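You operate a simulated robot arm through the tools that you are given. There is no shell and no other tool. Be economical: measure what you need, move in short steps, check, and stop when the job is done.

The job below is to be done with a simulated robot arm. You get a single attempt, and the scene is never put back.

TASK
Load the bags that the blue card names, then bag lot one.

Only the result counts: the job must be done as asked and must still hold three seconds after the hand-in. Knocking over, shifting, dropping, spilling or breaking anything else fails it.

THE ROBOT
A 6-joint arm with a two-finger parallel gripper, fixed in place. Base frame: the origin is at the foot of the arm, x ahead of it, y to its left, z up; the work surface is at about z = 750. Lengths are in mm, angles in rad, forces in N, time in s.
With the tool pointing down near the work surface it reaches from about 340 to 820 mm from the base axis. Its first joint turns from -2.897 to 2.897 rad. Payload 3.91 kg.
The tool frame sits at the grasp point between the pads (the TCP): z along the fingers, y along the line on which they close. The tips reach 30 mm beyond it. Largest opening 110 mm; finger width 20, thickness 10; the body of the gripper, 48 by 112 mm, starts 55 mm behind the TCP.
Orientation is that of the tool frame in the base frame, as a unit quaternion [x, y, z, w]. With the fingers straight down and closing along the base's y, the tool's x points along the base's -x, its y along +y and its z along -z.

THE INTERFACE
- The arm moves only by the tool step_arm. Its argument "deltas" is a list of rows, each an object of numbers (a shift or turn left out is 0, a gripper value left out holds the last): "dx", "dy", "dz": the shift along the tool's x, y, z in cm; "wx", "wy", "wz": the turn, a rotation vector about the tool's x, y, z in rad; "hand": the gripper command, from -1 (shut) to 1 (fully open), values between in proportion. In form: [{"dx": .., "dy": .., "dz": .., "wx": .., "wy": .., "wz": .., "hand": ..}, ...]. A call has 1 to 10 rows; each row is the pose to reach, as a shift and turn from the pose commanded when the call began, along the tool's axes at that moment. A row lasts 0.2 s, in which the tool goes at most 50 mm and 0.15 rad; a call with a longer step from one row to the next is refused whole, and so is a gripper value outside its range. Where a pose cannot be reached the arm comes as near as it can. A force on the tool above 90 N (or 10 N above the force at the start of the call, whichever is more), or a blocked arm, ends the call early, and 0.2 s more pass. Each finger travels about 45 mm/s and halts on what it meets, pressing with about 29 N; the grip force reading is that of the motor and also rises with nothing between the fingers. The clock runs only during rows and for 0.2 s after the last one: add rows that repeat a pose to give the fingers time. It gives the time, the measured TCP pose, the force on the tool (base axes), the opening and the grip force at its end, in the units of the frame above (readings bear some noise).
- Cameras (640 x 400 px; columns grow to the right, rows downward): "scene" is fixed at [211.9, -491.1, 1363.9]; the picture's right is [0.85, -0.52, 0.00], its down [-0.23, -0.38, -0.90] and it looks along [0.47, 0.77, -0.44] (base axes); focal length 371 px, centre (320, 200). "wrist" rides on the gripper at [77, 7, -114] in the tool frame; the picture's right is [-0.09, 1.00, 0.00], its down [-0.80, -0.07, -0.59] and it looks along [-0.59, -0.05, 0.80] (tool axes); focal length 270 px, centre (320, 200). There is no depth. A picture from a camera that has moved, and an enlarged one, comes with that camera's place and axes in the base frame and with its lens. The place of the scene camera against the robot may be out by one fixed shift of up to 18 mm in any direction.
- snapshot(camera): a new picture of that camera. It takes no simulated time.
- lift_body(by): slides the trunk up (or, below 0, down) by that many mm; the arm rides with it, the base frame stays. It gives what a move gives, with no picture.
- enlarge(camera, box): a new picture of the part [left, top, right, bottom] of that camera's present view, enlarged. It takes no simulated time.
- finish_job(): hands the job in; it is judged then, once.

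Go step by step. Nothing tells you positions but the pictures and the camera data: compare them with the known pose of the tool, close in by small moves and look again before you grip or let go. The budget is 120 turns and 68 pictures, counting those below and the enlarged ones. Unless the task says otherwise, let go and move clear before handing in, and close with one line.

The tools are called after ">>>" by a JSON object that holds its "fn" and its "kwargs". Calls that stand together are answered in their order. step_arm: Moves the arm, as the interface text tells. Its arguments: {"type":"object","properties":{"deltas":{"type":"array"}},"required":["deltas"]} The other tools are called the same way: lift_body (by) slides the trunk up or down; snapshot (camera) takes a picture; enlarge (camera, box) takes an enlarged picture of a part of a camera's view; finish_job () hands the job in.

At the start:

```text
clock: 0.0
eef_pos: [376.5, 347.5, 1177.7]
tool_rot: [0.0, 1.0, 0.0, 0.0]
contact_force: [-0.6, 1.0, -0.2]
width: 109.9
grip_force: 0.1
trunk travel left (down, up): [-525.0, 85.0]
```

scene: 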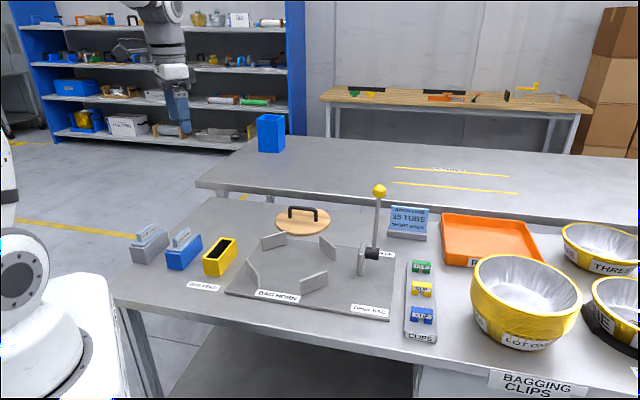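
wrist: 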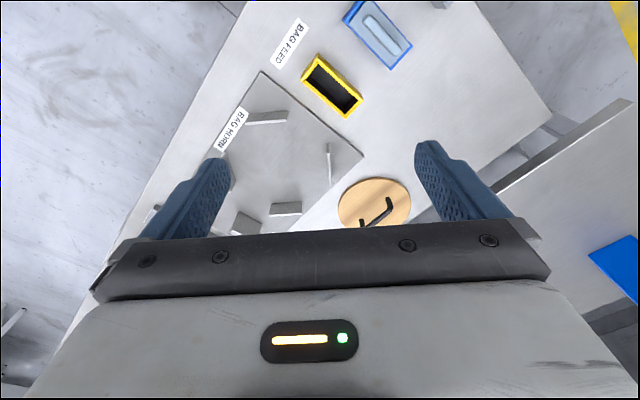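

I see a bench with a bag feed (yellow box), grey and blue bag cartridges, a bag horn, a lever, clips, bowls and a blue card. I'll enlarge the key parts to read the labels.

>>> {"fn": "enlarge", "kwargs": {"camera": "scene", "box": [370, 190, 460, 250]}}

>>> {"fn": "enlarge", "kwargs": {"camera": "scene", "box": [110, 180, 430, 350]}}

>>> {"fn": "enlarge", "kwargs": {"camera": "scene", "box": [390, 200, 640, 400]}}

```text
6.67 times, centred on (415, 220) of scene
camera zoom: at [211.9, -491.1, 1363.9], right [0.85, -0.52, 0.0], down [-0.23, -0.38, -0.9], along [0.47, 0.77, -0.44], focal length 2472 px, centre (-313, 67)
```

zoom: 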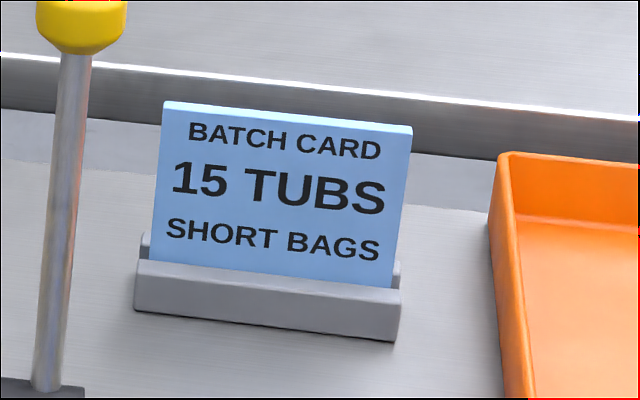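

```text
2.00 times, centred on (270, 265) of scene
camera zoom: at [211.9, -491.1, 1363.9], right [0.85, -0.52, 0.0], down [-0.23, -0.38, -0.9], along [0.47, 0.77, -0.44], focal length 741 px, centre (420, 70)
```

zoom: 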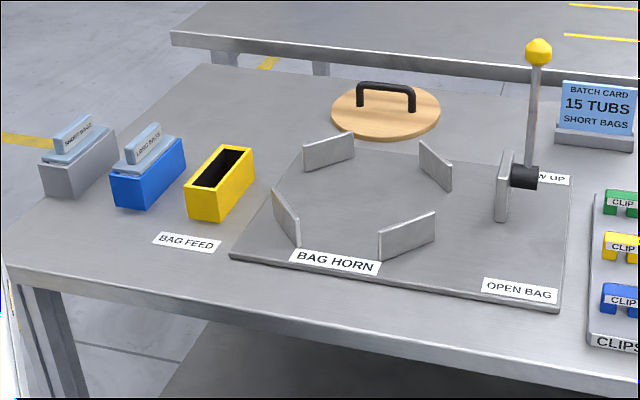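

```text
2.00 times, centred on (515, 300) of scene
camera zoom: at [211.9, -491.1, 1363.9], right [0.85, -0.52, 0.0], down [-0.23, -0.38, -0.9], along [0.47, 0.77, -0.44], focal length 741 px, centre (-70, 0)
```

zoom: 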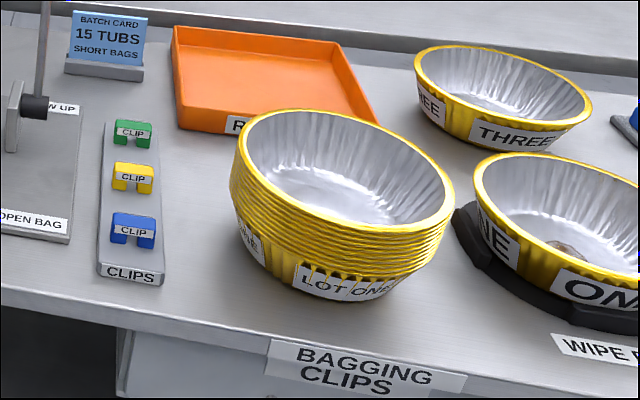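

The card calls for short bags, which are in the grey holder. The right side is cut off in this view, so I'll move the wrist camera over there, staying high.

>>> {"fn": "step_arm", "kwargs": {"deltas": [{"dx": -1.6, "dy": -4.3}, {"dx": -3.2, "dy": -8.6}, {"dx": -4.8, "dy": -12.9}, {"dx": -6.4, "dy": -17.2}, {"dx": -8, "dy": -21.5}, {"dx": -9.6, "dy": -25.8}, {"dx": -11.2, "dy": -30.1}, {"dx": -12.8, "dy": -34.4}, {"dx": -14.4, "dy": -38.7}, {"dx": -16, "dy": -43}]}}

>>> {"fn": "step_arm", "kwargs": {"deltas": [{"dx": -1.6, "dy": -4.3}, {"dx": -3.2, "dy": -8.6}, {"dx": -4.8, "dy": -12.9}, {"dx": -6.4, "dy": -17.2}]}}

>>> {"fn": "snapshot", "kwargs": {"camera": "wrist"}}

```text
clock: 2.2
eef_pos: [534.5, -84.3, 1177.5]
tool_rot: [0.0, 1.0, 0.001, -0.002]
contact_force: [-0.1, -0.6, 0.3]
width: 110.0
grip_force: 0.1
trunk travel left (down, up): [-525.0, 85.0]
```

```text
clock: 3.2
eef_pos: [601.1, -256.5, 1180.3]
tool_rot: [0.0, 1.0, 0.0, 0.0]
contact_force: [-0.4, 0.2, -0.1]
width: 110.1
grip_force: 0.1
trunk travel left (down, up): [-525.0, 85.0]
```

```text
62 pictures are left
camera wrist: at [524.1, -249.6, 1294.5], right [0.09, 1.0, 0.0], down [0.8, -0.07, 0.59], along [0.59, -0.05, -0.8], focal length 270 px, centre (320, 200)
```

wrist: 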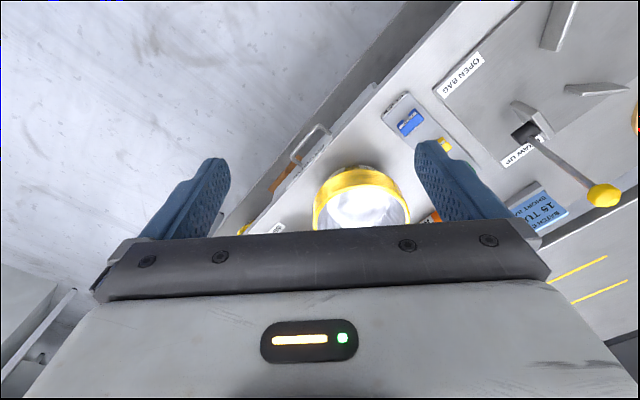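

The gripper hides the lower half of this view. I'll tilt outward to see farther, and read the lever label.

>>> {"fn": "step_arm", "kwargs": {"deltas": [{"wy": -0.14, "dx": 3}, {"wy": -0.28, "dx": 6}, {"wy": -0.42, "dx": 9}, {"wy": -0.55, "dx": 12}]}}

>>> {"fn": "snapshot", "kwargs": {"camera": "wrist"}}

>>> {"fn": "enlarge", "kwargs": {"camera": "scene", "box": [540, 200, 640, 400]}}

```text
clock: 4.2
eef_pos: [478.3, -254.3, 1179.5]
tool_rot: [0.0, 0.962, -0.001, 0.273]
contact_force: [0.3, -0.4, 0.1]
width: 109.6
grip_force: 0.0
trunk travel left (down, up): [-525.0, 85.0]
```

```text
61 pictures are left
camera wrist: at [354.4, -247.0, 1236.6], right [0.08, 1.0, 0.05], down [0.37, -0.07, 0.93], along [0.93, -0.05, -0.37], focal length 270 px, centre (320, 200)
```

wrist: 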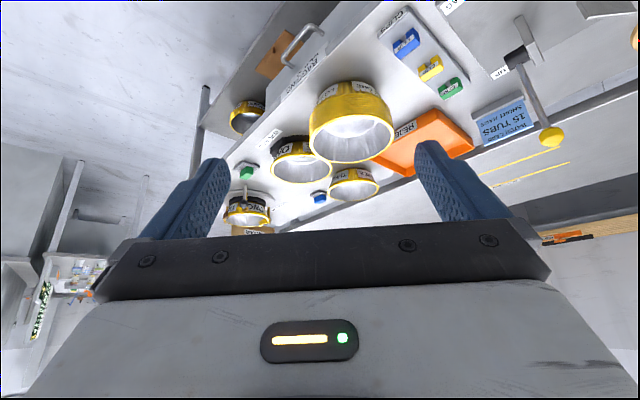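

```text
2.00 times, centred on (590, 300) of scene
camera zoom: at [211.9, -491.1, 1363.9], right [0.85, -0.52, 0.0], down [-0.23, -0.38, -0.9], along [0.47, 0.77, -0.44], focal length 741 px, centre (-220, 0)
```

zoom: 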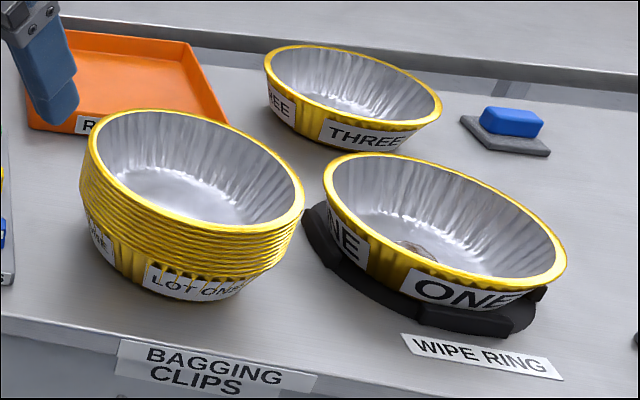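

There is a wipe ring, a blue sponge and more tubs to the right. I'll enlarge those areas.

>>> {"fn": "enlarge", "kwargs": {"camera": "wrist", "box": [190, 60, 430, 240]}}

>>> {"fn": "enlarge", "kwargs": {"camera": "wrist", "box": [360, 0, 600, 160]}}

```text
2.22 times, centred on (310, 150) of wrist
camera zoom: at [354.4, -247.0, 1236.6], right [0.08, 1.0, 0.05], down [0.37, -0.07, 0.93], along [0.93, -0.05, -0.37], focal length 601 px, centre (342, 311)
```

zoom: 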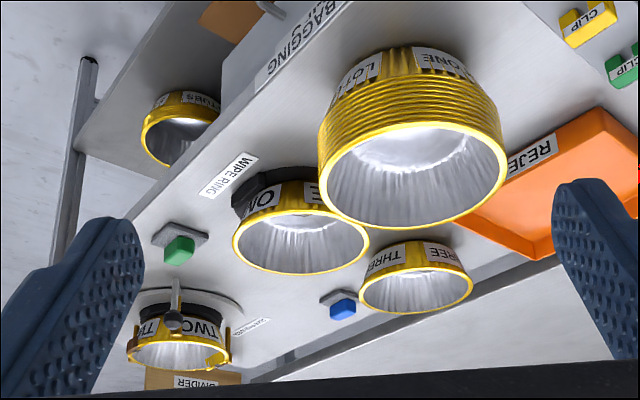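

```text
2.50 times, centred on (480, 80) of wrist
camera zoom: at [354.4, -247.0, 1236.6], right [0.08, 1.0, 0.05], down [0.37, -0.07, 0.93], along [0.93, -0.05, -0.37], focal length 676 px, centre (-80, 500)
```

zoom: 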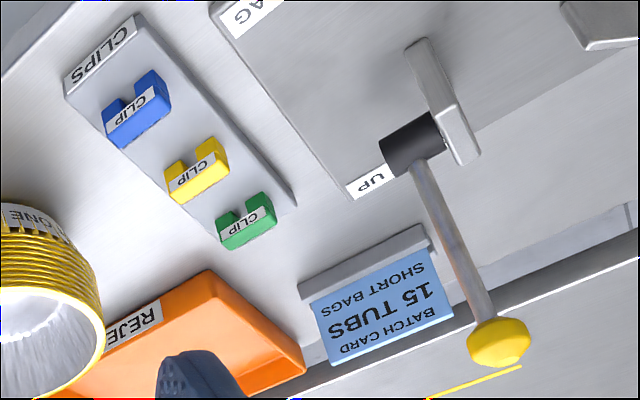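

>>> {"fn": "enlarge", "kwargs": {"camera": "scene", "box": [460, 240, 640, 360]}}

>>> {"fn": "enlarge", "kwargs": {"camera": "scene", "box": [325, 170, 445, 350]}}

>>> {"fn": "enlarge", "kwargs": {"camera": "wrist", "box": [200, 120, 300, 240]}}

```text
3.33 times, centred on (550, 300) of scene
camera zoom: at [211.9, -491.1, 1363.9], right [0.85, -0.52, 0.0], down [-0.23, -0.38, -0.9], along [0.47, 0.77, -0.44], focal length 1236 px, centre (-447, -133)
```

zoom: 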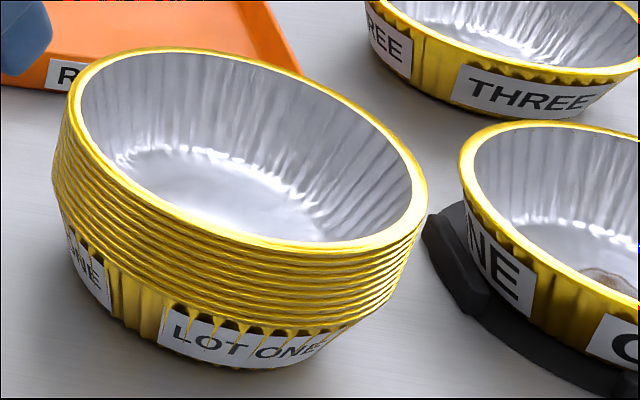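

```text
2.22 times, centred on (385, 260) of scene
camera zoom: at [211.9, -491.1, 1363.9], right [0.85, -0.52, 0.0], down [-0.23, -0.38, -0.9], along [0.47, 0.77, -0.44], focal length 824 px, centre (176, 67)
```

zoom: 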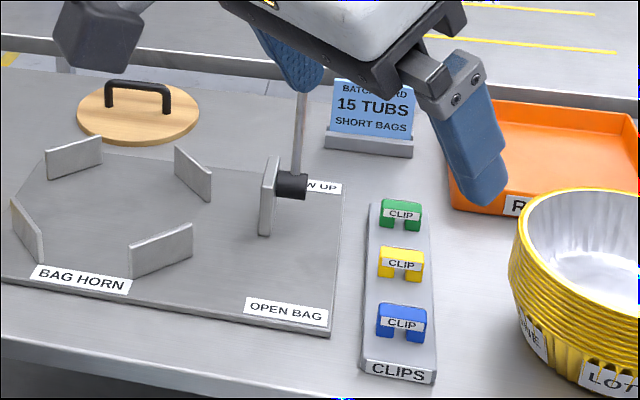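

```text
3.33 times, centred on (250, 180) of wrist
camera zoom: at [354.4, -247.0, 1236.6], right [0.08, 1.0, 0.05], down [0.37, -0.07, 0.93], along [0.93, -0.05, -0.37], focal length 901 px, centre (553, 267)
```

zoom: 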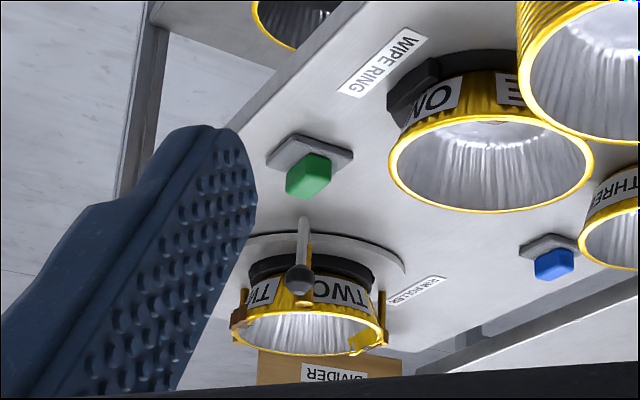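

Everything points to this order: move the SHORT BAGS pack from the grey holder to the yellow feed, pull the lever to OPEN BAG, then put the LOT ONE stack in the horn. I'll level the tool and go to the bag holders to look closer.

>>> {"fn": "step_arm", "kwargs": {"deltas": [{"wy": 0.14}, {"wy": 0.28}, {"wy": 0.42}, {"wy": 0.55}]}}

>>> {"fn": "step_arm", "kwargs": {"deltas": [{"dx": 1.4, "dy": 4.6, "wz": -0.06}, {"dx": 2.8, "dy": 9.2, "wz": -0.12}, {"dx": 4.2, "dy": 13.8, "wz": -0.18}, {"dx": 5.6, "dy": 18.4, "wz": -0.24}, {"dx": 7, "dy": 23, "wz": -0.3}, {"dx": 8.4, "dy": 27.6, "wz": -0.36}, {"dx": 9.8, "dy": 32.2, "wz": -0.42}, {"dx": 11.2, "dy": 36.8, "wz": -0.48}, {"dx": 12.6, "dy": 41.4, "wz": -0.54}, {"dx": 14, "dy": 46, "wz": -0.6}]}}

```text
clock: 5.2
eef_pos: [480.5, -254.3, 1176.9]
tool_rot: [0.0, 1.0, 0.0, -0.002]
contact_force: [0.5, 0.6, 0.1]
width: 109.8
grip_force: 0.2
trunk travel left (down, up): [-525.0, 85.0]
```

```text
clock: 7.4
eef_pos: [339.9, 204.8, 1178.1]
tool_rot: [-0.296, 0.955, 0.0, 0.001]
contact_force: [-0.3, 0.7, 0.9]
width: 110.0
grip_force: 0.1
trunk travel left (down, up): [-525.0, 85.0]
```

>>> {"fn": "step_arm", "kwargs": {"deltas": [{"dx": -0.7, "dy": 4.2, "dz": 2.4, "wz": -0.05}, {"dx": -1.5, "dy": 8.4, "dz": 4.9, "wz": -0.1}, {"dx": -2.2, "dy": 12.6, "dz": 7.3, "wz": -0.15}, {"dx": -3, "dy": 16.7, "dz": 9.8, "wz": -0.2}]}}

>>> {"fn": "snapshot", "kwargs": {"camera": "wrist"}}

```text
clock: 8.4
eef_pos: [268.8, 361.1, 1081.5]
tool_rot: [-0.39, 0.921, 0.0, 0.001]
contact_force: [0.8, -1.0, 0.7]
width: 110.0
grip_force: 0.0
trunk travel left (down, up): [-525.0, 85.0]
```

```text
54 pictures are left
camera wrist: at [212.0, 311.0, 1196.2], right [-0.65, 0.76, 0.0], down [0.61, 0.53, 0.59], along [0.45, 0.39, -0.8], focal length 270 px, centre (320, 200)
```

wrist: 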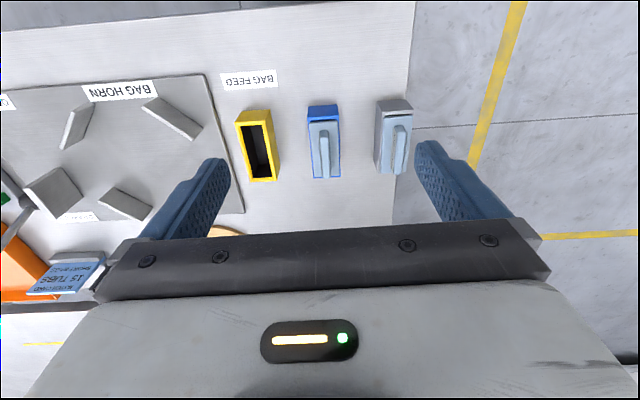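

>>> {"fn": "enlarge", "kwargs": {"camera": "wrist", "box": [210, 60, 430, 200]}}

>>> {"fn": "enlarge", "kwargs": {"camera": "scene", "box": [110, 215, 250, 300]}}

>>> {"fn": "enlarge", "kwargs": {"camera": "wrist", "box": [0, 70, 240, 250]}}

```text
2.86 times, centred on (320, 130) of wrist
camera zoom: at [212.0, 311.0, 1196.2], right [-0.65, 0.76, 0.0], down [0.61, 0.53, 0.59], along [0.45, 0.39, -0.8], focal length 772 px, centre (320, 400)
```

zoom: 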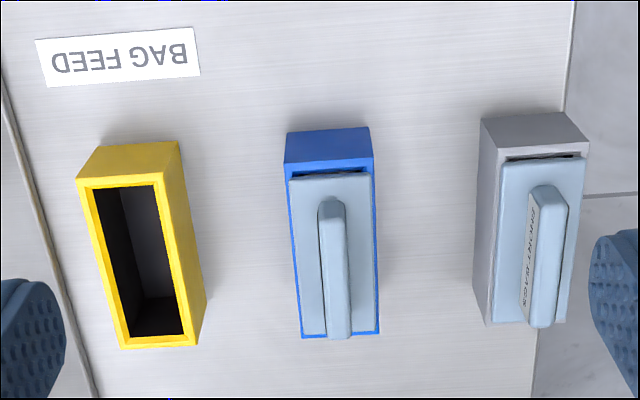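

```text
4.57 times, centred on (180, 258) of scene
camera zoom: at [211.9, -491.1, 1363.9], right [0.85, -0.52, 0.0], down [-0.23, -0.38, -0.9], along [0.47, 0.77, -0.44], focal length 1695 px, centre (960, -63)
```

zoom: 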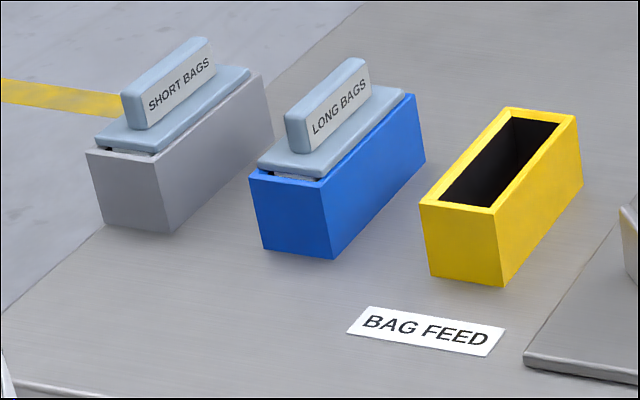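

```text
2.22 times, centred on (120, 160) of wrist
camera zoom: at [212.0, 311.0, 1196.2], right [-0.65, 0.76, 0.0], down [0.61, 0.53, 0.59], along [0.45, 0.39, -0.8], focal length 601 px, centre (764, 289)
```

zoom: 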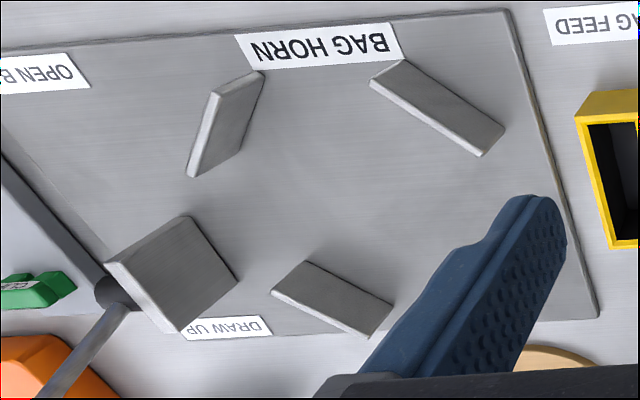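

The SHORT BAGS handle is at about (265, 513), top z ≈ 843, and the tool yaw already matches it. Moving above it.

>>> {"fn": "step_arm", "kwargs": {"deltas": [{"dx": -2.1, "dy": 2.2, "dz": 2.4}, {"dx": -4.3, "dy": 4.3, "dz": 4.8}, {"dx": -6.4, "dy": 6.5, "dz": 7.2}, {"dx": -8.5, "dy": 8.7, "dz": 9.7}, {"dx": -10.65, "dy": 10.85, "dz": 12.1}]}}

>>> {"fn": "snapshot", "kwargs": {"camera": "wrist"}}

```text
clock: 9.6
eef_pos: [266.0, 513.3, 960.4]
tool_rot: [-0.389, 0.921, 0.0, 0.0]
contact_force: [0.0, 0.3, -0.1]
width: 109.8
grip_force: 0.1
trunk travel left (down, up): [-525.0, 85.0]
```

```text
50 pictures are left
camera wrist: at [208.5, 462.2, 1075.0], right [-0.65, 0.76, 0.0], down [0.61, 0.53, 0.59], along [0.45, 0.39, -0.8], focal length 270 px, centre (320, 200)
```

wrist: 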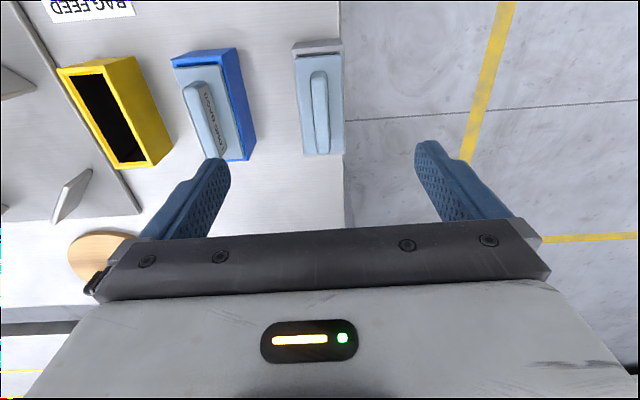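

>>> {"fn": "enlarge", "kwargs": {"camera": "wrist", "box": [270, 30, 370, 170]}}

>>> {"fn": "enlarge", "kwargs": {"camera": "wrist", "box": [40, 40, 200, 180]}}

```text
2.86 times, centred on (320, 100) of wrist
camera zoom: at [208.5, 462.2, 1075.0], right [-0.65, 0.76, 0.0], down [0.61, 0.53, 0.59], along [0.45, 0.39, -0.8], focal length 772 px, centre (320, 486)
```

zoom: 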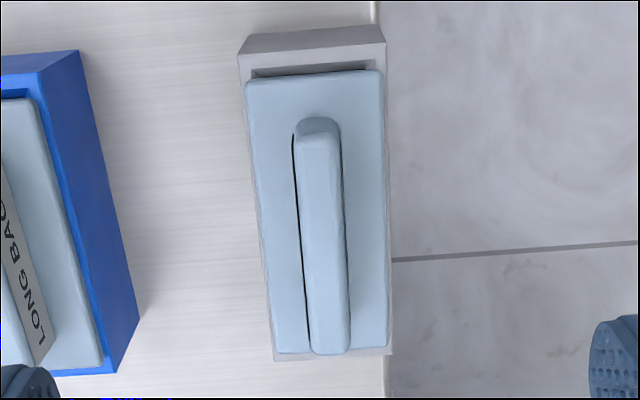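

```text
2.86 times, centred on (120, 110) of wrist
camera zoom: at [208.5, 462.2, 1075.0], right [-0.65, 0.76, 0.0], down [0.61, 0.53, 0.59], along [0.45, 0.39, -0.8], focal length 772 px, centre (891, 457)
```

zoom: 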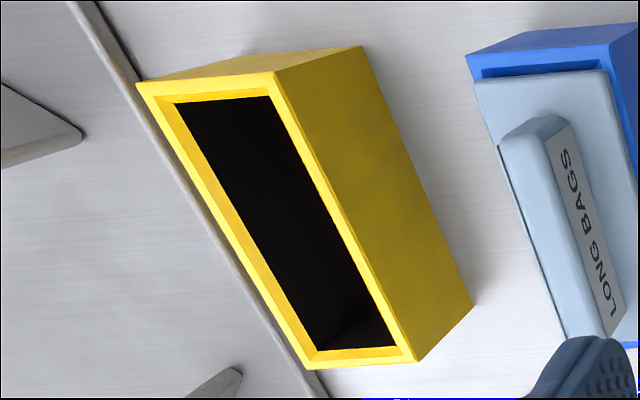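

Handle and feed are both aligned with the bench. I'll trim the yaw by 0.02, partly close, descend near the handle, and check from the side.

>>> {"fn": "step_arm", "kwargs": {"deltas": [{"dz": 3, "wz": 0.02, "hand": -0.2}, {"dz": 6, "wz": 0.02, "hand": -0.2}, {"dz": 8, "wz": 0.02}, {"dz": 10.0, "wz": 0.02}, {"dz": 10.4, "wz": 0.02}]}}

>>> {"fn": "enlarge", "kwargs": {"camera": "scene", "box": [110, 185, 250, 280]}}

>>> {"fn": "enlarge", "kwargs": {"camera": "wrist", "box": [240, 80, 400, 240]}}

```text
clock: 10.8
eef_pos: [267.1, 511.9, 856.2]
tool_rot: [-0.381, 0.925, 0.0, 0.0]
contact_force: [-0.3, 0.2, 0.8]
width: 44.0
grip_force: 0.0
trunk travel left (down, up): [-525.0, 85.0]
```

```text
4.21 times, centred on (180, 232) of scene
camera zoom: at [211.9, -491.1, 1363.9], right [0.85, -0.52, 0.0], down [-0.23, -0.38, -0.9], along [0.47, 0.77, -0.44], focal length 1561 px, centre (910, 63)
```

zoom: 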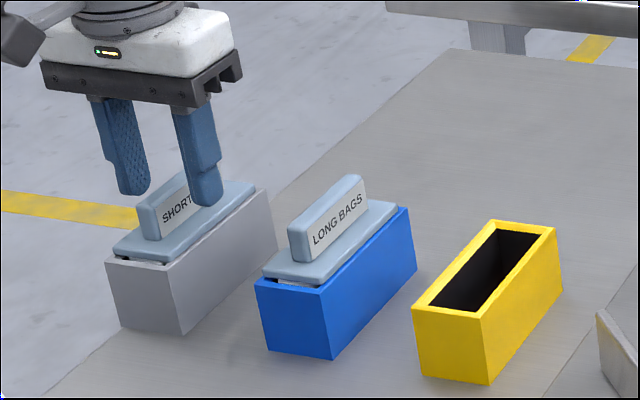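

```text
2.50 times, centred on (320, 160) of wrist
camera zoom: at [208.8, 463.0, 971.6], right [-0.64, 0.77, 0.0], down [0.62, 0.51, 0.59], along [0.46, 0.38, -0.8], focal length 676 px, centre (320, 300)
```

zoom: 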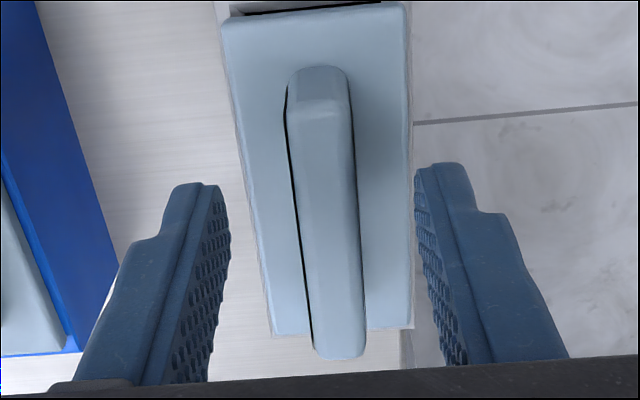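

Fingers are centred on the handle, about 10 mm above the flange. I'll lower 5 mm more, shift 5 mm to centre lengthwise, and close.

>>> {"fn": "step_arm", "kwargs": {"deltas": [{"dx": 0.5, "dz": 0.5}, {"dx": 0.5, "dz": 0.5}, {"dx": 0.5, "dz": 0.5, "hand": -1}, {"dx": 0.5, "dz": 0.5, "hand": -1}, {"dx": 0.5, "dz": 0.5, "hand": -1}, {"dx": 0.5, "dz": 0.5, "hand": -1}, {"dx": 0.5, "dz": 0.5, "hand": -1}]}}

```text
clock: 12.4
eef_pos: [263.3, 508.4, 851.5]
tool_rot: [-0.38, 0.925, 0.0, 0.0]
contact_force: [-1.5, 0.9, 0.4]
width: 13.3
grip_force: 29.7
trunk travel left (down, up): [-525.0, 85.0]
```

Gripped at 13.3 mm. Lifting straight up.

>>> {"fn": "step_arm", "kwargs": {"deltas": [{"dz": -1}, {"dz": -2.5}, {"dz": -4}, {"dz": -6}, {"dz": -8}, {"dz": -10}, {"dz": -12}, {"dz": -13}]}}

>>> {"fn": "enlarge", "kwargs": {"camera": "scene", "box": [90, 130, 270, 290]}}

>>> {"fn": "snapshot", "kwargs": {"camera": "wrist"}}

```text
clock: 14.2
eef_pos: [263.1, 509.4, 980.5]
tool_rot: [-0.38, 0.925, 0.0, 0.001]
contact_force: [0.0, -0.1, -1.1]
width: 13.5
grip_force: 29.3
trunk travel left (down, up): [-525.0, 85.0]
```

```text
2.50 times, centred on (180, 210) of scene
camera zoom: at [211.9, -491.1, 1363.9], right [0.85, -0.52, 0.0], down [-0.23, -0.38, -0.9], along [0.47, 0.77, -0.44], focal length 927 px, centre (670, 175)
```

zoom: 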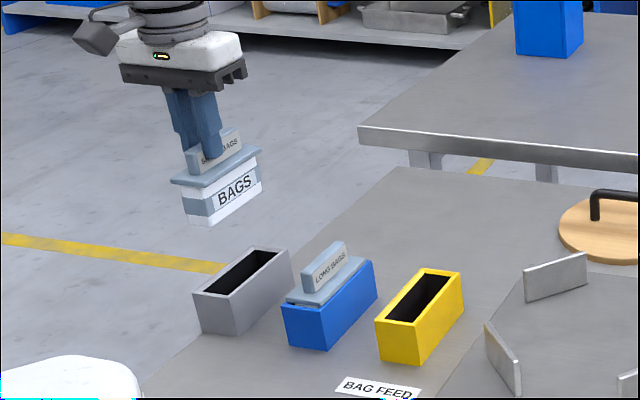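

```text
44 pictures are left
camera wrist: at [205.0, 458.8, 1095.9], right [-0.64, 0.77, 0.0], down [0.62, 0.51, 0.59], along [0.46, 0.38, -0.8], focal length 270 px, centre (320, 200)
```

wrist: 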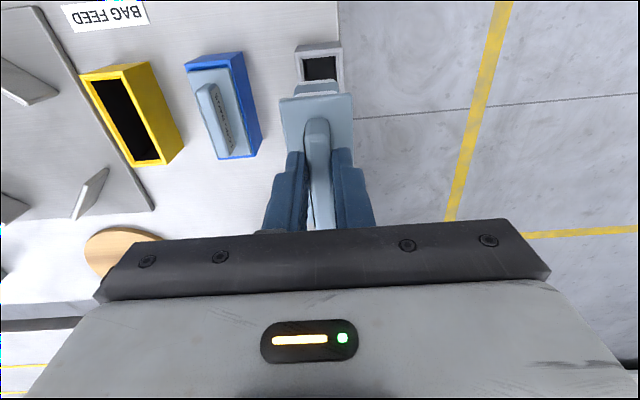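

The pack is free. Measured offset from the grey to the yellow holder is about (+156, -155). Moving across at height.

>>> {"fn": "step_arm", "kwargs": {"deltas": [{"dy": -4.4}, {"dy": -8.8}, {"dy": -13.2}, {"dy": -17.6}, {"dx": -0.15, "dy": -22.0}, {"dx": -0.15, "dy": -22.0, "dz": 2.5}, {"dx": -0.15, "dy": -22.0, "dz": 4.5}]}}

>>> {"fn": "enlarge", "kwargs": {"camera": "scene", "box": [160, 190, 280, 290]}}

>>> {"fn": "enlarge", "kwargs": {"camera": "wrist", "box": [240, 40, 400, 220]}}

```text
clock: 15.8
eef_pos: [419.4, 354.6, 934.9]
tool_rot: [-0.38, 0.925, 0.0, 0.0]
contact_force: [-0.1, -0.4, -2.1]
width: 13.1
grip_force: 28.9
trunk travel left (down, up): [-525.0, 85.0]
```

```text
4.00 times, centred on (220, 240) of scene
camera zoom: at [211.9, -491.1, 1363.9], right [0.85, -0.52, 0.0], down [-0.23, -0.38, -0.9], along [0.47, 0.77, -0.44], focal length 1483 px, centre (720, 40)
```

zoom: 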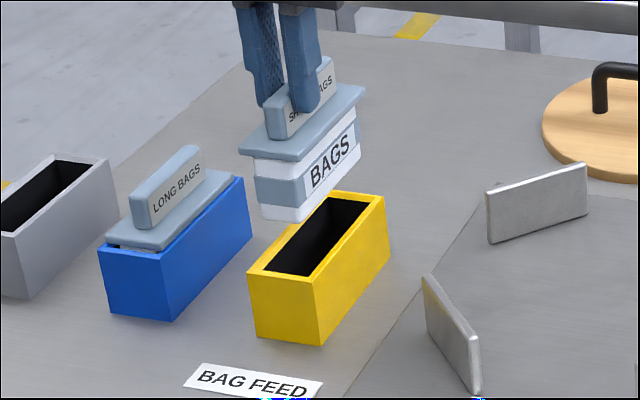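

```text
2.22 times, centred on (320, 130) of wrist
camera zoom: at [360.9, 304.7, 1050.2], right [-0.64, 0.77, 0.0], down [0.62, 0.51, 0.59], along [0.46, 0.38, -0.8], focal length 601 px, centre (320, 356)
```

zoom: 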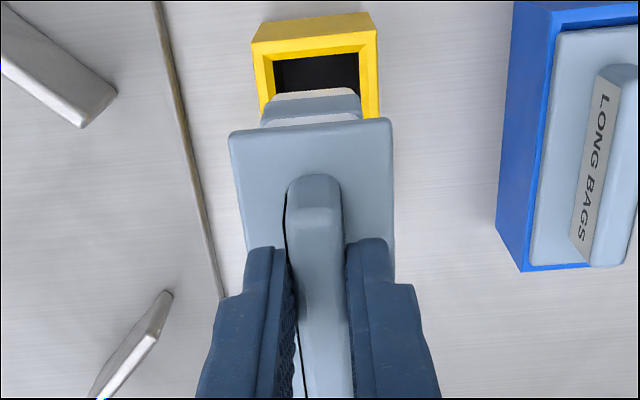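

Alignment looks within about 1 mm. I'll nudge 0.7 mm and lower slowly into the feed.

>>> {"fn": "step_arm", "kwargs": {"deltas": [{"dy": 0.07, "dz": 1.5}, {"dy": 0.07, "dz": 3}, {"dy": 0.07, "dz": 4}, {"dy": 0.07, "dz": 4.8}, {"dy": 0.07, "dz": 5.4}]}}

>>> {"fn": "enlarge", "kwargs": {"camera": "scene", "box": [160, 190, 280, 290]}}

```text
clock: 17.0
eef_pos: [417.7, 352.2, 880.2]
tool_rot: [-0.38, 0.925, 0.0, 0.001]
contact_force: [-0.3, -0.5, -0.4]
width: 13.4
grip_force: 28.9
trunk travel left (down, up): [-525.0, 85.0]
```

```text
4.00 times, centred on (220, 240) of scene
camera zoom: at [211.9, -491.1, 1363.9], right [0.85, -0.52, 0.0], down [-0.23, -0.38, -0.9], along [0.47, 0.77, -0.44], focal length 1483 px, centre (720, 40)
```

zoom: 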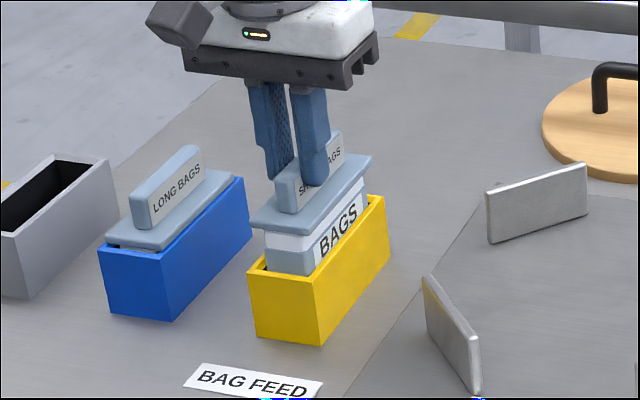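

The pack is entering cleanly. Continuing to the seat depth.

>>> {"fn": "step_arm", "kwargs": {"deltas": [{"dz": 1}, {"dz": 1.9}, {"dz": 2.5}, {"dz": 2.7}, {"dz": 2.8}, {"dz": 2.8}]}}

>>> {"fn": "enlarge", "kwargs": {"camera": "scene", "box": [160, 190, 280, 290]}}

```text
clock: 18.4
eef_pos: [418.4, 352.9, 853.7]
tool_rot: [-0.381, 0.925, 0.0, 0.0]
contact_force: [-0.9, 1.3, -0.7]
width: 13.4
grip_force: 29.0
trunk travel left (down, up): [-525.0, 85.0]
```

```text
4.00 times, centred on (220, 240) of scene
camera zoom: at [211.9, -491.1, 1363.9], right [0.85, -0.52, 0.0], down [-0.23, -0.38, -0.9], along [0.47, 0.77, -0.44], focal length 1483 px, centre (720, 40)
```

zoom: 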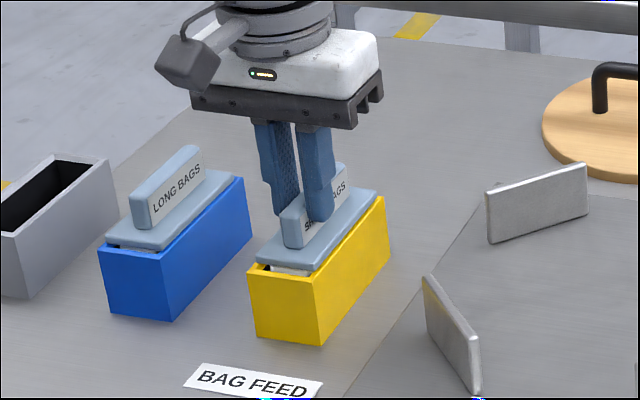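

Seated just like the blue one. I'll release, opening gently, and rise.

>>> {"fn": "step_arm", "kwargs": {"deltas": [{"dz": 0.15, "hand": -1}, {"dz": 0.15, "hand": -0.3}, {"dz": 0.15, "hand": -0.3}, {"dz": 0.15, "hand": -0.3}, {"dz": -2}, {"dz": -6}, {"dz": -11}, {"dz": -16}, {"dz": -21}, {"dz": -26}]}}

>>> {"fn": "snapshot", "kwargs": {"camera": "scene"}}

>>> {"fn": "snapshot", "kwargs": {"camera": "wrist"}}

```text
clock: 20.6
eef_pos: [416.1, 352.3, 1111.5]
tool_rot: [-0.38, 0.925, 0.0, 0.0]
contact_force: [0.3, -0.5, 0.7]
width: 38.6
grip_force: 0.1
trunk travel left (down, up): [-525.0, 85.0]
```

```text
39 pictures are left
```

scene: 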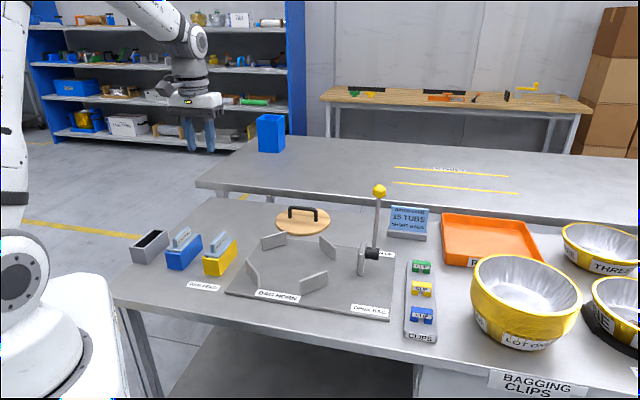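

```text
38 pictures are left
camera wrist: at [358.2, 302.5, 1227.8], right [-0.64, 0.77, 0.0], down [0.62, 0.51, 0.59], along [0.46, 0.38, -0.8], focal length 270 px, centre (320, 200)
```

wrist: 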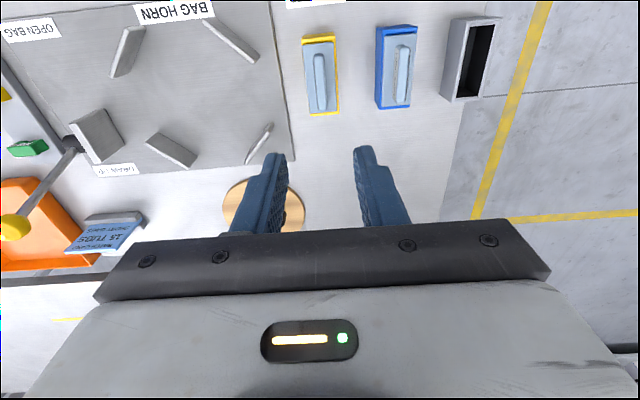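

Short bags are loaded. The lever knob triangulates to about (776, 154, 978) and its hub to about (776, 151, 791). Next I'll view the horn from above.

>>> {"fn": "step_arm", "kwargs": {"deltas": [{"dx": 1.3, "dy": -4, "dz": -1}, {"dx": 2.6, "dy": -8, "dz": -2}, {"dx": 4, "dy": -11.5, "dz": -4}, {"dx": 4.9, "dy": -13.5, "dz": -5}]}}

>>> {"fn": "snapshot", "kwargs": {"camera": "wrist"}}

>>> {"fn": "enlarge", "kwargs": {"camera": "scene", "box": [220, 170, 420, 330]}}

```text
clock: 21.6
eef_pos: [479.8, 223.6, 1165.1]
tool_rot: [-0.38, 0.925, 0.0, -0.001]
contact_force: [0.3, -0.2, -0.2]
width: 38.4
grip_force: 0.1
trunk travel left (down, up): [-525.0, 85.0]
```

```text
37 pictures are left
camera wrist: at [421.3, 173.3, 1279.4], right [-0.64, 0.77, 0.0], down [0.62, 0.51, 0.59], along [0.46, 0.38, -0.8], focal length 270 px, centre (320, 200)
```

wrist: 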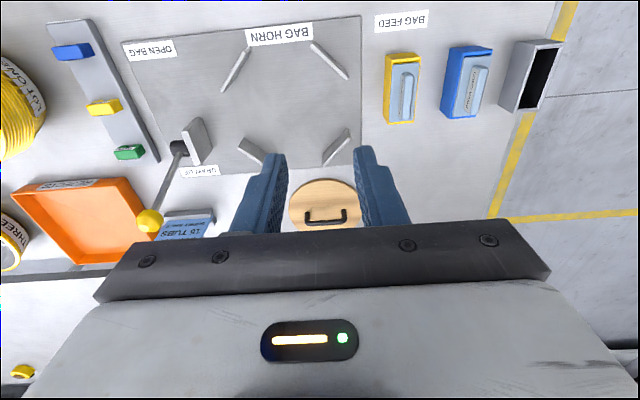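

```text
2.50 times, centred on (320, 250) of scene
camera zoom: at [211.9, -491.1, 1363.9], right [0.85, -0.52, 0.0], down [-0.23, -0.38, -0.9], along [0.47, 0.77, -0.44], focal length 927 px, centre (320, 75)
```

zoom: 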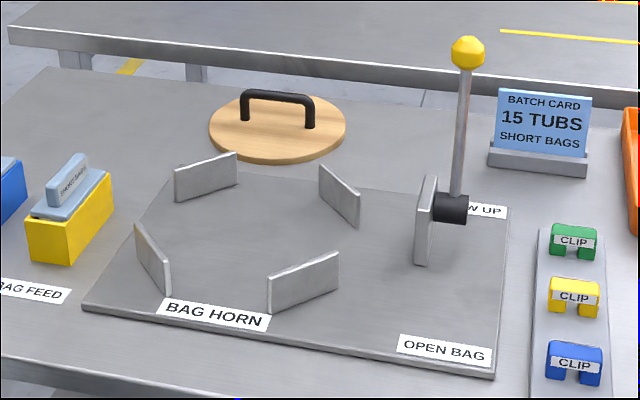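

The layout is clear. Horn centre is about (582, 230) with four fins around it. The lever now stands at DRAW UP and swings toward the front of the bench to OPEN BAG. I'll hover over the knob with the hand open.

>>> {"fn": "step_arm", "kwargs": {"deltas": [{"dx": -2.3, "dy": -3.7, "hand": 0.3}, {"dx": -4.6, "dy": -7.5}, {"dx": -6.9, "dy": -11.2}, {"dx": -9.1, "dy": -14.9}, {"dx": -11.4, "dy": -18.6, "dz": 2}, {"dx": -13.7, "dy": -22.4, "dz": 5}, {"dx": -16, "dy": -26.1, "dz": 8}, {"dx": -16, "dy": -26.1, "dz": 10}]}}

>>> {"fn": "snapshot", "kwargs": {"camera": "wrist"}}

```text
refused: row 6 steps farther than a row can; nothing moved
```

```text
35 pictures are left
camera wrist: at [421.3, 173.3, 1279.4], right [-0.64, 0.77, 0.0], down [0.62, 0.51, 0.59], along [0.46, 0.38, -0.8], focal length 270 px, centre (320, 200)
```

wrist: 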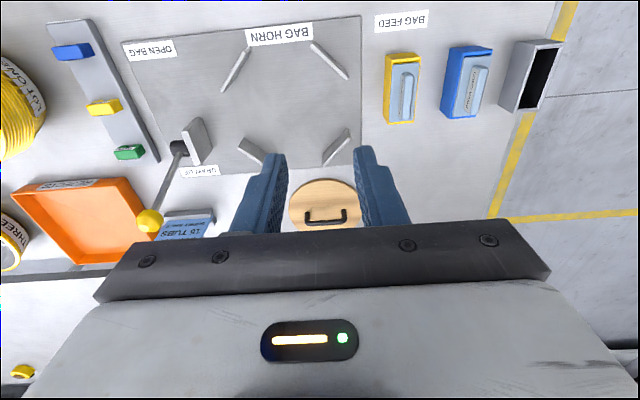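

One row stepped too far, so I'll resend with smaller steps.

>>> {"fn": "step_arm", "kwargs": {"deltas": [{"dx": -2, "dy": -3.3, "dz": 1, "hand": 0.3}, {"dx": -4, "dy": -6.6, "dz": 2}, {"dx": -6, "dy": -9.8, "dz": 3.2}, {"dx": -8, "dy": -13.1, "dz": 4.4}, {"dx": -10, "dy": -16.4, "dz": 5.6}, {"dx": -12, "dy": -19.6, "dz": 6.8}, {"dx": -14, "dy": -22.9, "dz": 8.2}, {"dx": -16, "dy": -26.1, "dz": 10}]}}

```text
clock: 23.4
eef_pos: [777.6, 148.3, 1064.1]
tool_rot: [-0.379, 0.925, 0.0, -0.001]
contact_force: [0.5, 0.3, 0.7]
width: 71.3
grip_force: 0.0
trunk travel left (down, up): [-525.0, 85.0]
```

>>> {"fn": "snapshot", "kwargs": {"camera": "wrist"}}

>>> {"fn": "enlarge", "kwargs": {"camera": "scene", "box": [320, 130, 440, 280]}}

```text
34 pictures are left
camera wrist: at [719.8, 98.8, 1179.4], right [-0.64, 0.77, 0.0], down [0.62, 0.51, 0.59], along [0.46, 0.38, -0.81], focal length 270 px, centre (320, 200)
```

wrist: 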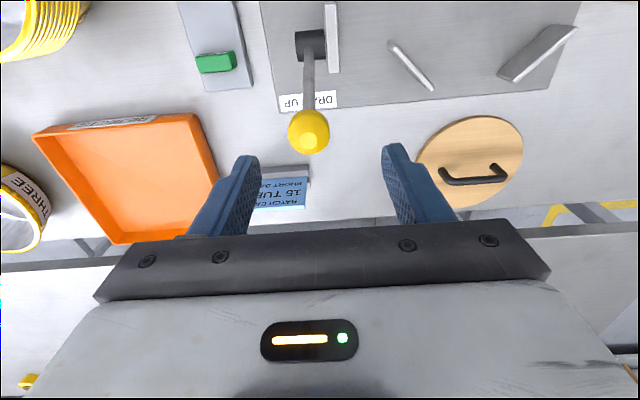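

```text
2.67 times, centred on (380, 205) of scene
camera zoom: at [211.9, -491.1, 1363.9], right [0.85, -0.52, 0.0], down [-0.23, -0.38, -0.9], along [0.47, 0.77, -0.44], focal length 989 px, centre (160, 187)
```

zoom: 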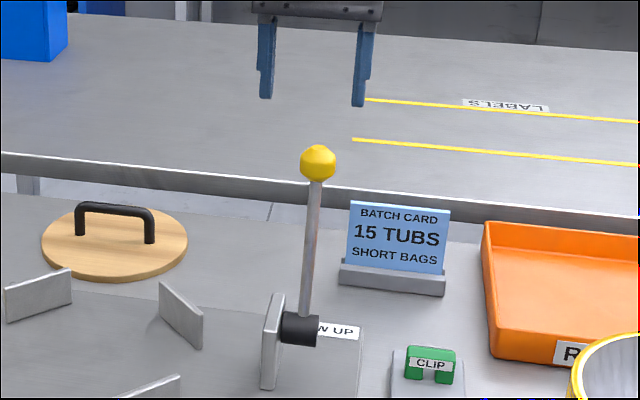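

The knob sits about 10 mm to the side of the TCP. Correcting, descending over it with the fingers straddling it along the hinge axis, then gripping.

>>> {"fn": "step_arm", "kwargs": {"deltas": [{"dx": -0.34, "dy": -1.0}, {"dx": -0.34, "dy": -1.0, "dz": 3}, {"dx": -0.34, "dy": -1.0, "dz": 6}, {"dx": -0.34, "dy": -1.0, "dz": 7.6}]}}

>>> {"fn": "snapshot", "kwargs": {"camera": "wrist"}}

>>> {"fn": "enlarge", "kwargs": {"camera": "scene", "box": [320, 130, 440, 280]}}

```text
clock: 24.4
eef_pos: [786.0, 142.9, 987.4]
tool_rot: [-0.381, 0.925, 0.0, -0.001]
contact_force: [-1.0, -0.6, 0.2]
width: 71.5
grip_force: 0.0
trunk travel left (down, up): [-525.0, 85.0]
```

```text
32 pictures are left
camera wrist: at [727.5, 95.2, 1102.9], right [-0.64, 0.77, 0.0], down [0.62, 0.51, 0.59], along [0.46, 0.38, -0.8], focal length 270 px, centre (320, 200)
```

wrist: 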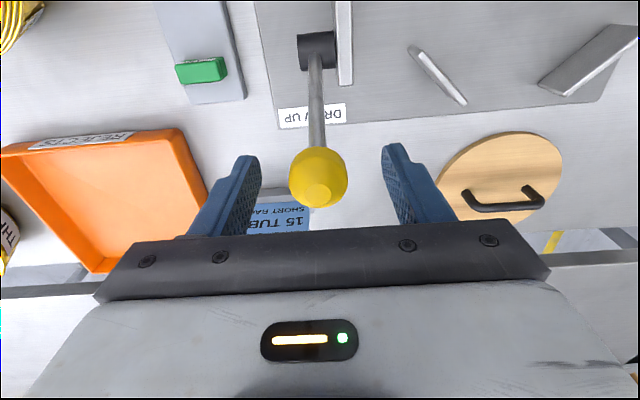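

```text
2.67 times, centred on (380, 205) of scene
camera zoom: at [211.9, -491.1, 1363.9], right [0.85, -0.52, 0.0], down [-0.23, -0.38, -0.9], along [0.47, 0.77, -0.44], focal length 989 px, centre (160, 187)
```

zoom: 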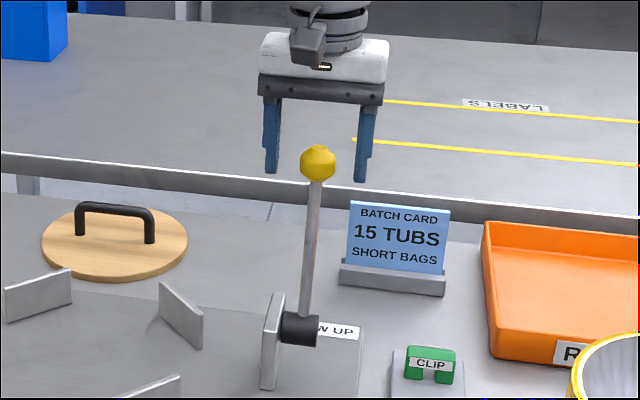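

Centred on the knob. The lever leans about 12° back with its hub near (757, 117, 800). I'll grip and swing it along its arc toward the front.

>>> {"fn": "step_arm", "kwargs": {"deltas": [{"hand": -1}, {"hand": -1}, {"hand": -1}, {"hand": -1}, {"dx": 1.88, "dz": -0.3}, {"dx": 3.78, "dz": -0.4}, {"dx": 6.94, "dz": -0.12}, {"dx": 10.0, "dz": 0.7}]}}

>>> {"fn": "snapshot", "kwargs": {"camera": "scene"}}

```text
clock: 26.2
eef_pos: [712.4, 71.2, 977.6]
tool_rot: [-0.38, 0.925, 0.002, -0.001]
contact_force: [-0.2, -1.8, 1.0]
width: 0.0
grip_force: 3.8
trunk travel left (down, up): [-525.0, 85.0]
```

```text
30 pictures are left
```

scene: 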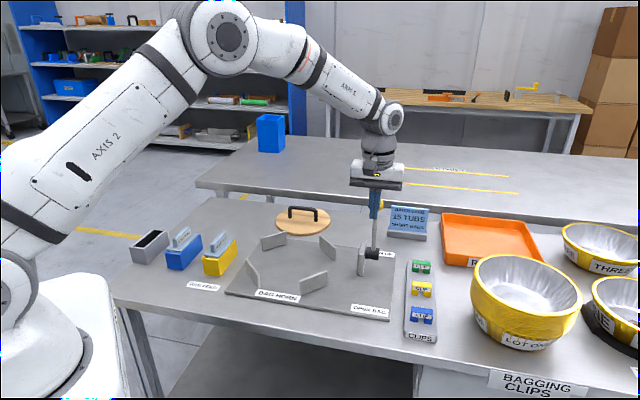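

>>> {"fn": "enlarge", "kwargs": {"camera": "scene", "box": [320, 150, 440, 290]}}

>>> {"fn": "snapshot", "kwargs": {"camera": "wrist"}}

```text
2.86 times, centred on (380, 220) of scene
camera zoom: at [211.9, -491.1, 1363.9], right [0.85, -0.52, 0.0], down [-0.23, -0.38, -0.9], along [0.47, 0.77, -0.44], focal length 1059 px, centre (149, 143)
```

zoom: 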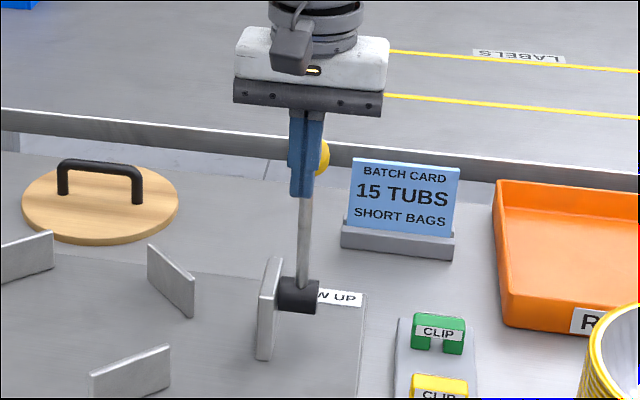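

```text
28 pictures are left
camera wrist: at [655.2, 22.2, 1094.7], right [-0.64, 0.77, 0.0], down [0.62, 0.51, 0.59], along [0.45, 0.38, -0.81], focal length 270 px, centre (320, 200)
```

wrist: 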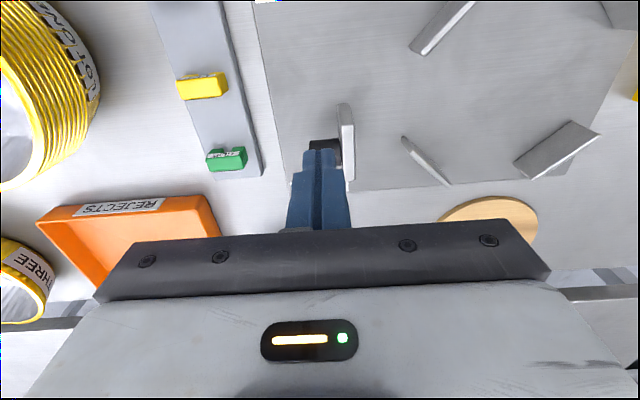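

The fingers slipped off the ball because I gripped above its centre, and the lever is still up. I'll rise, go back over it, and grip the rod just below the ball.

>>> {"fn": "step_arm", "kwargs": {"deltas": [{"dz": -4}, {"dz": -7, "hand": 0.2}, {"dx": -4.5, "dz": -7}, {"dx": -9, "dz": -7}, {"dx": -9.5, "dz": -7}]}}

>>> {"fn": "snapshot", "kwargs": {"camera": "wrist"}}

```text
clock: 27.4
eef_pos: [782.5, 140.7, 1050.5]
tool_rot: [-0.38, 0.925, 0.0, 0.0]
contact_force: [0.3, 0.7, -0.7]
width: 66.1
grip_force: 0.2
trunk travel left (down, up): [-525.0, 85.0]
```

```text
27 pictures are left
camera wrist: at [724.3, 91.7, 1165.3], right [-0.64, 0.77, 0.0], down [0.62, 0.51, 0.59], along [0.46, 0.38, -0.8], focal length 270 px, centre (320, 200)
```

wrist: 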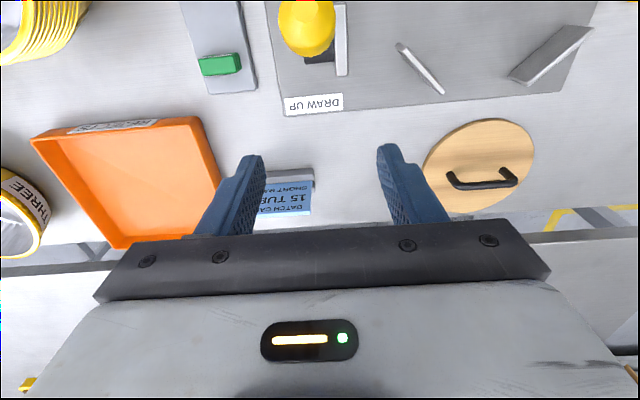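

The lever did move partway; it now leans toward the front. I'll check it from the scene camera.

>>> {"fn": "enlarge", "kwargs": {"camera": "scene", "box": [320, 150, 440, 330]}}

```text
2.22 times, centred on (380, 240) of scene
camera zoom: at [211.9, -491.1, 1363.9], right [0.85, -0.52, 0.0], down [-0.23, -0.38, -0.9], along [0.47, 0.77, -0.44], focal length 824 px, centre (187, 111)
```

zoom: 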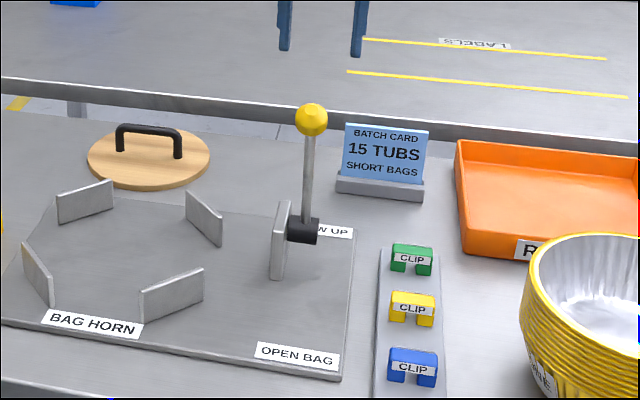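

It holds where it is left. I'll close the fingers, come down behind the rod, and push it forward and down.

>>> {"fn": "step_arm", "kwargs": {"deltas": [{"dx": 0.3, "dy": -0.2, "hand": -1}, {"dx": 0.3, "dy": -0.2}, {"dx": 0.3, "dy": -0.2, "dz": 4.5}, {"dx": 0.3, "dy": -0.2, "dz": 8.95}, {"dx": 4.14, "dy": -0.2, "dz": 8.95}, {"dx": 6.43, "dy": -0.2, "dz": 9.3}, {"dx": 8.58, "dy": -0.2, "dz": 9.99}, {"dx": 10.64, "dy": -0.2, "dz": 11.1}, {"dx": 12.44, "dy": -0.2, "dz": 12.5}]}}

>>> {"fn": "enlarge", "kwargs": {"camera": "scene", "box": [280, 150, 440, 330]}}

```text
clock: 29.4
eef_pos: [703.5, 60.5, 934.8]
tool_rot: [-0.382, 0.924, -0.004, 0.014]
contact_force: [41.7, 45.3, 43.4]
width: 0.1
grip_force: 29.3
trunk travel left (down, up): [-525.0, 85.0]
```

```text
2.22 times, centred on (360, 240) of scene
camera zoom: at [211.9, -491.1, 1363.9], right [0.85, -0.52, 0.0], down [-0.23, -0.38, -0.9], along [0.47, 0.77, -0.44], focal length 824 px, centre (231, 111)
```

zoom: 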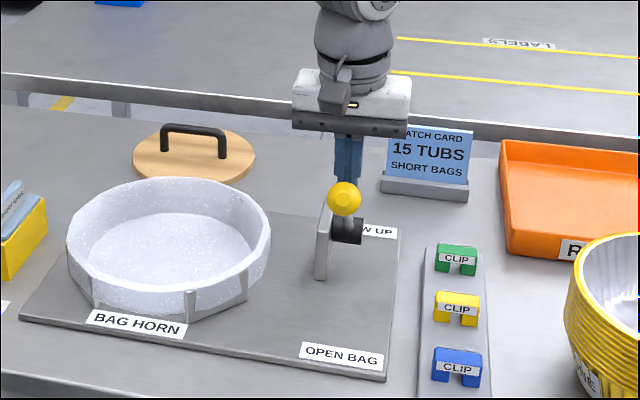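

The bag opened in the horn, and the rising force suggests the lever is at its stop. I'll back off and check that it stays.

>>> {"fn": "step_arm", "kwargs": {"deltas": [{"dx": -1.5, "dz": -0.5}, {"dx": -3, "dz": -1}, {"dx": -4, "dz": -5}, {"dx": -4, "dz": -10}, {"dx": -4, "dz": -15}]}}

>>> {"fn": "snapshot", "kwargs": {"camera": "scene"}}

```text
clock: 30.6
eef_pos: [724.0, 80.1, 1076.0]
tool_rot: [-0.381, 0.925, -0.001, 0.0]
contact_force: [0.2, -0.2, 1.0]
width: 0.0
grip_force: 28.8
trunk travel left (down, up): [-525.0, 85.0]
```

```text
24 pictures are left
```

scene: 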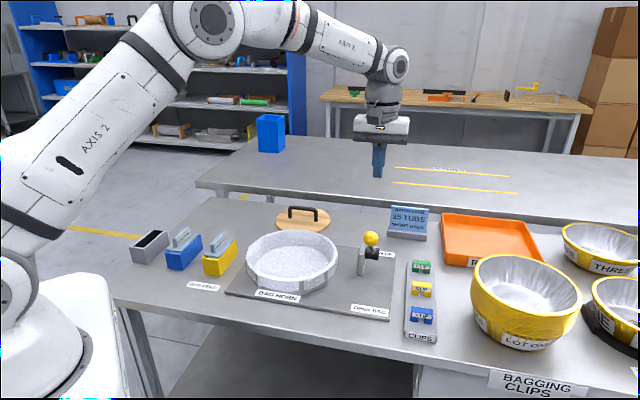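

The lever stays down and the bag is open. Next I'll hover over the near rim of the LOT ONE stack with the closing axis radial.

>>> {"fn": "step_arm", "kwargs": {"deltas": [{"dx": 2.4, "dy": -3.6, "wz": -0.095, "hand": 0.3}, {"dx": 4.9, "dy": -7.1, "wz": -0.19}, {"dx": 7.3, "dy": -10.7, "wz": -0.285}, {"dx": 9.8, "dy": -14.2, "wz": -0.38}, {"dx": 12.2, "dy": -17.8, "wz": -0.475}, {"dx": 14.7, "dy": -21.4, "wz": -0.567}]}}

>>> {"fn": "snapshot", "kwargs": {"camera": "wrist"}}

```text
clock: 32.0
eef_pos: [770.9, -175.8, 1075.0]
tool_rot: [-0.624, 0.781, -0.001, 0.0]
contact_force: [0.7, -0.2, 0.1]
width: 71.6
grip_force: 0.1
trunk travel left (down, up): [-525.0, 85.0]
```

```text
23 pictures are left
camera wrist: at [748.6, -249.8, 1190.1], right [-0.95, 0.31, 0.0], down [0.25, 0.77, 0.59], along [0.18, 0.57, -0.8], focal length 270 px, centre (320, 200)
```

wrist: 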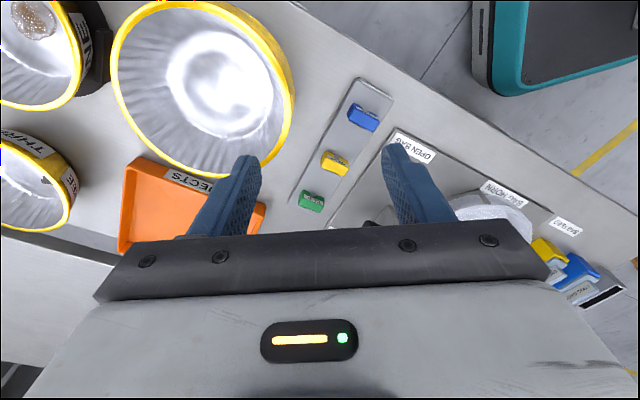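

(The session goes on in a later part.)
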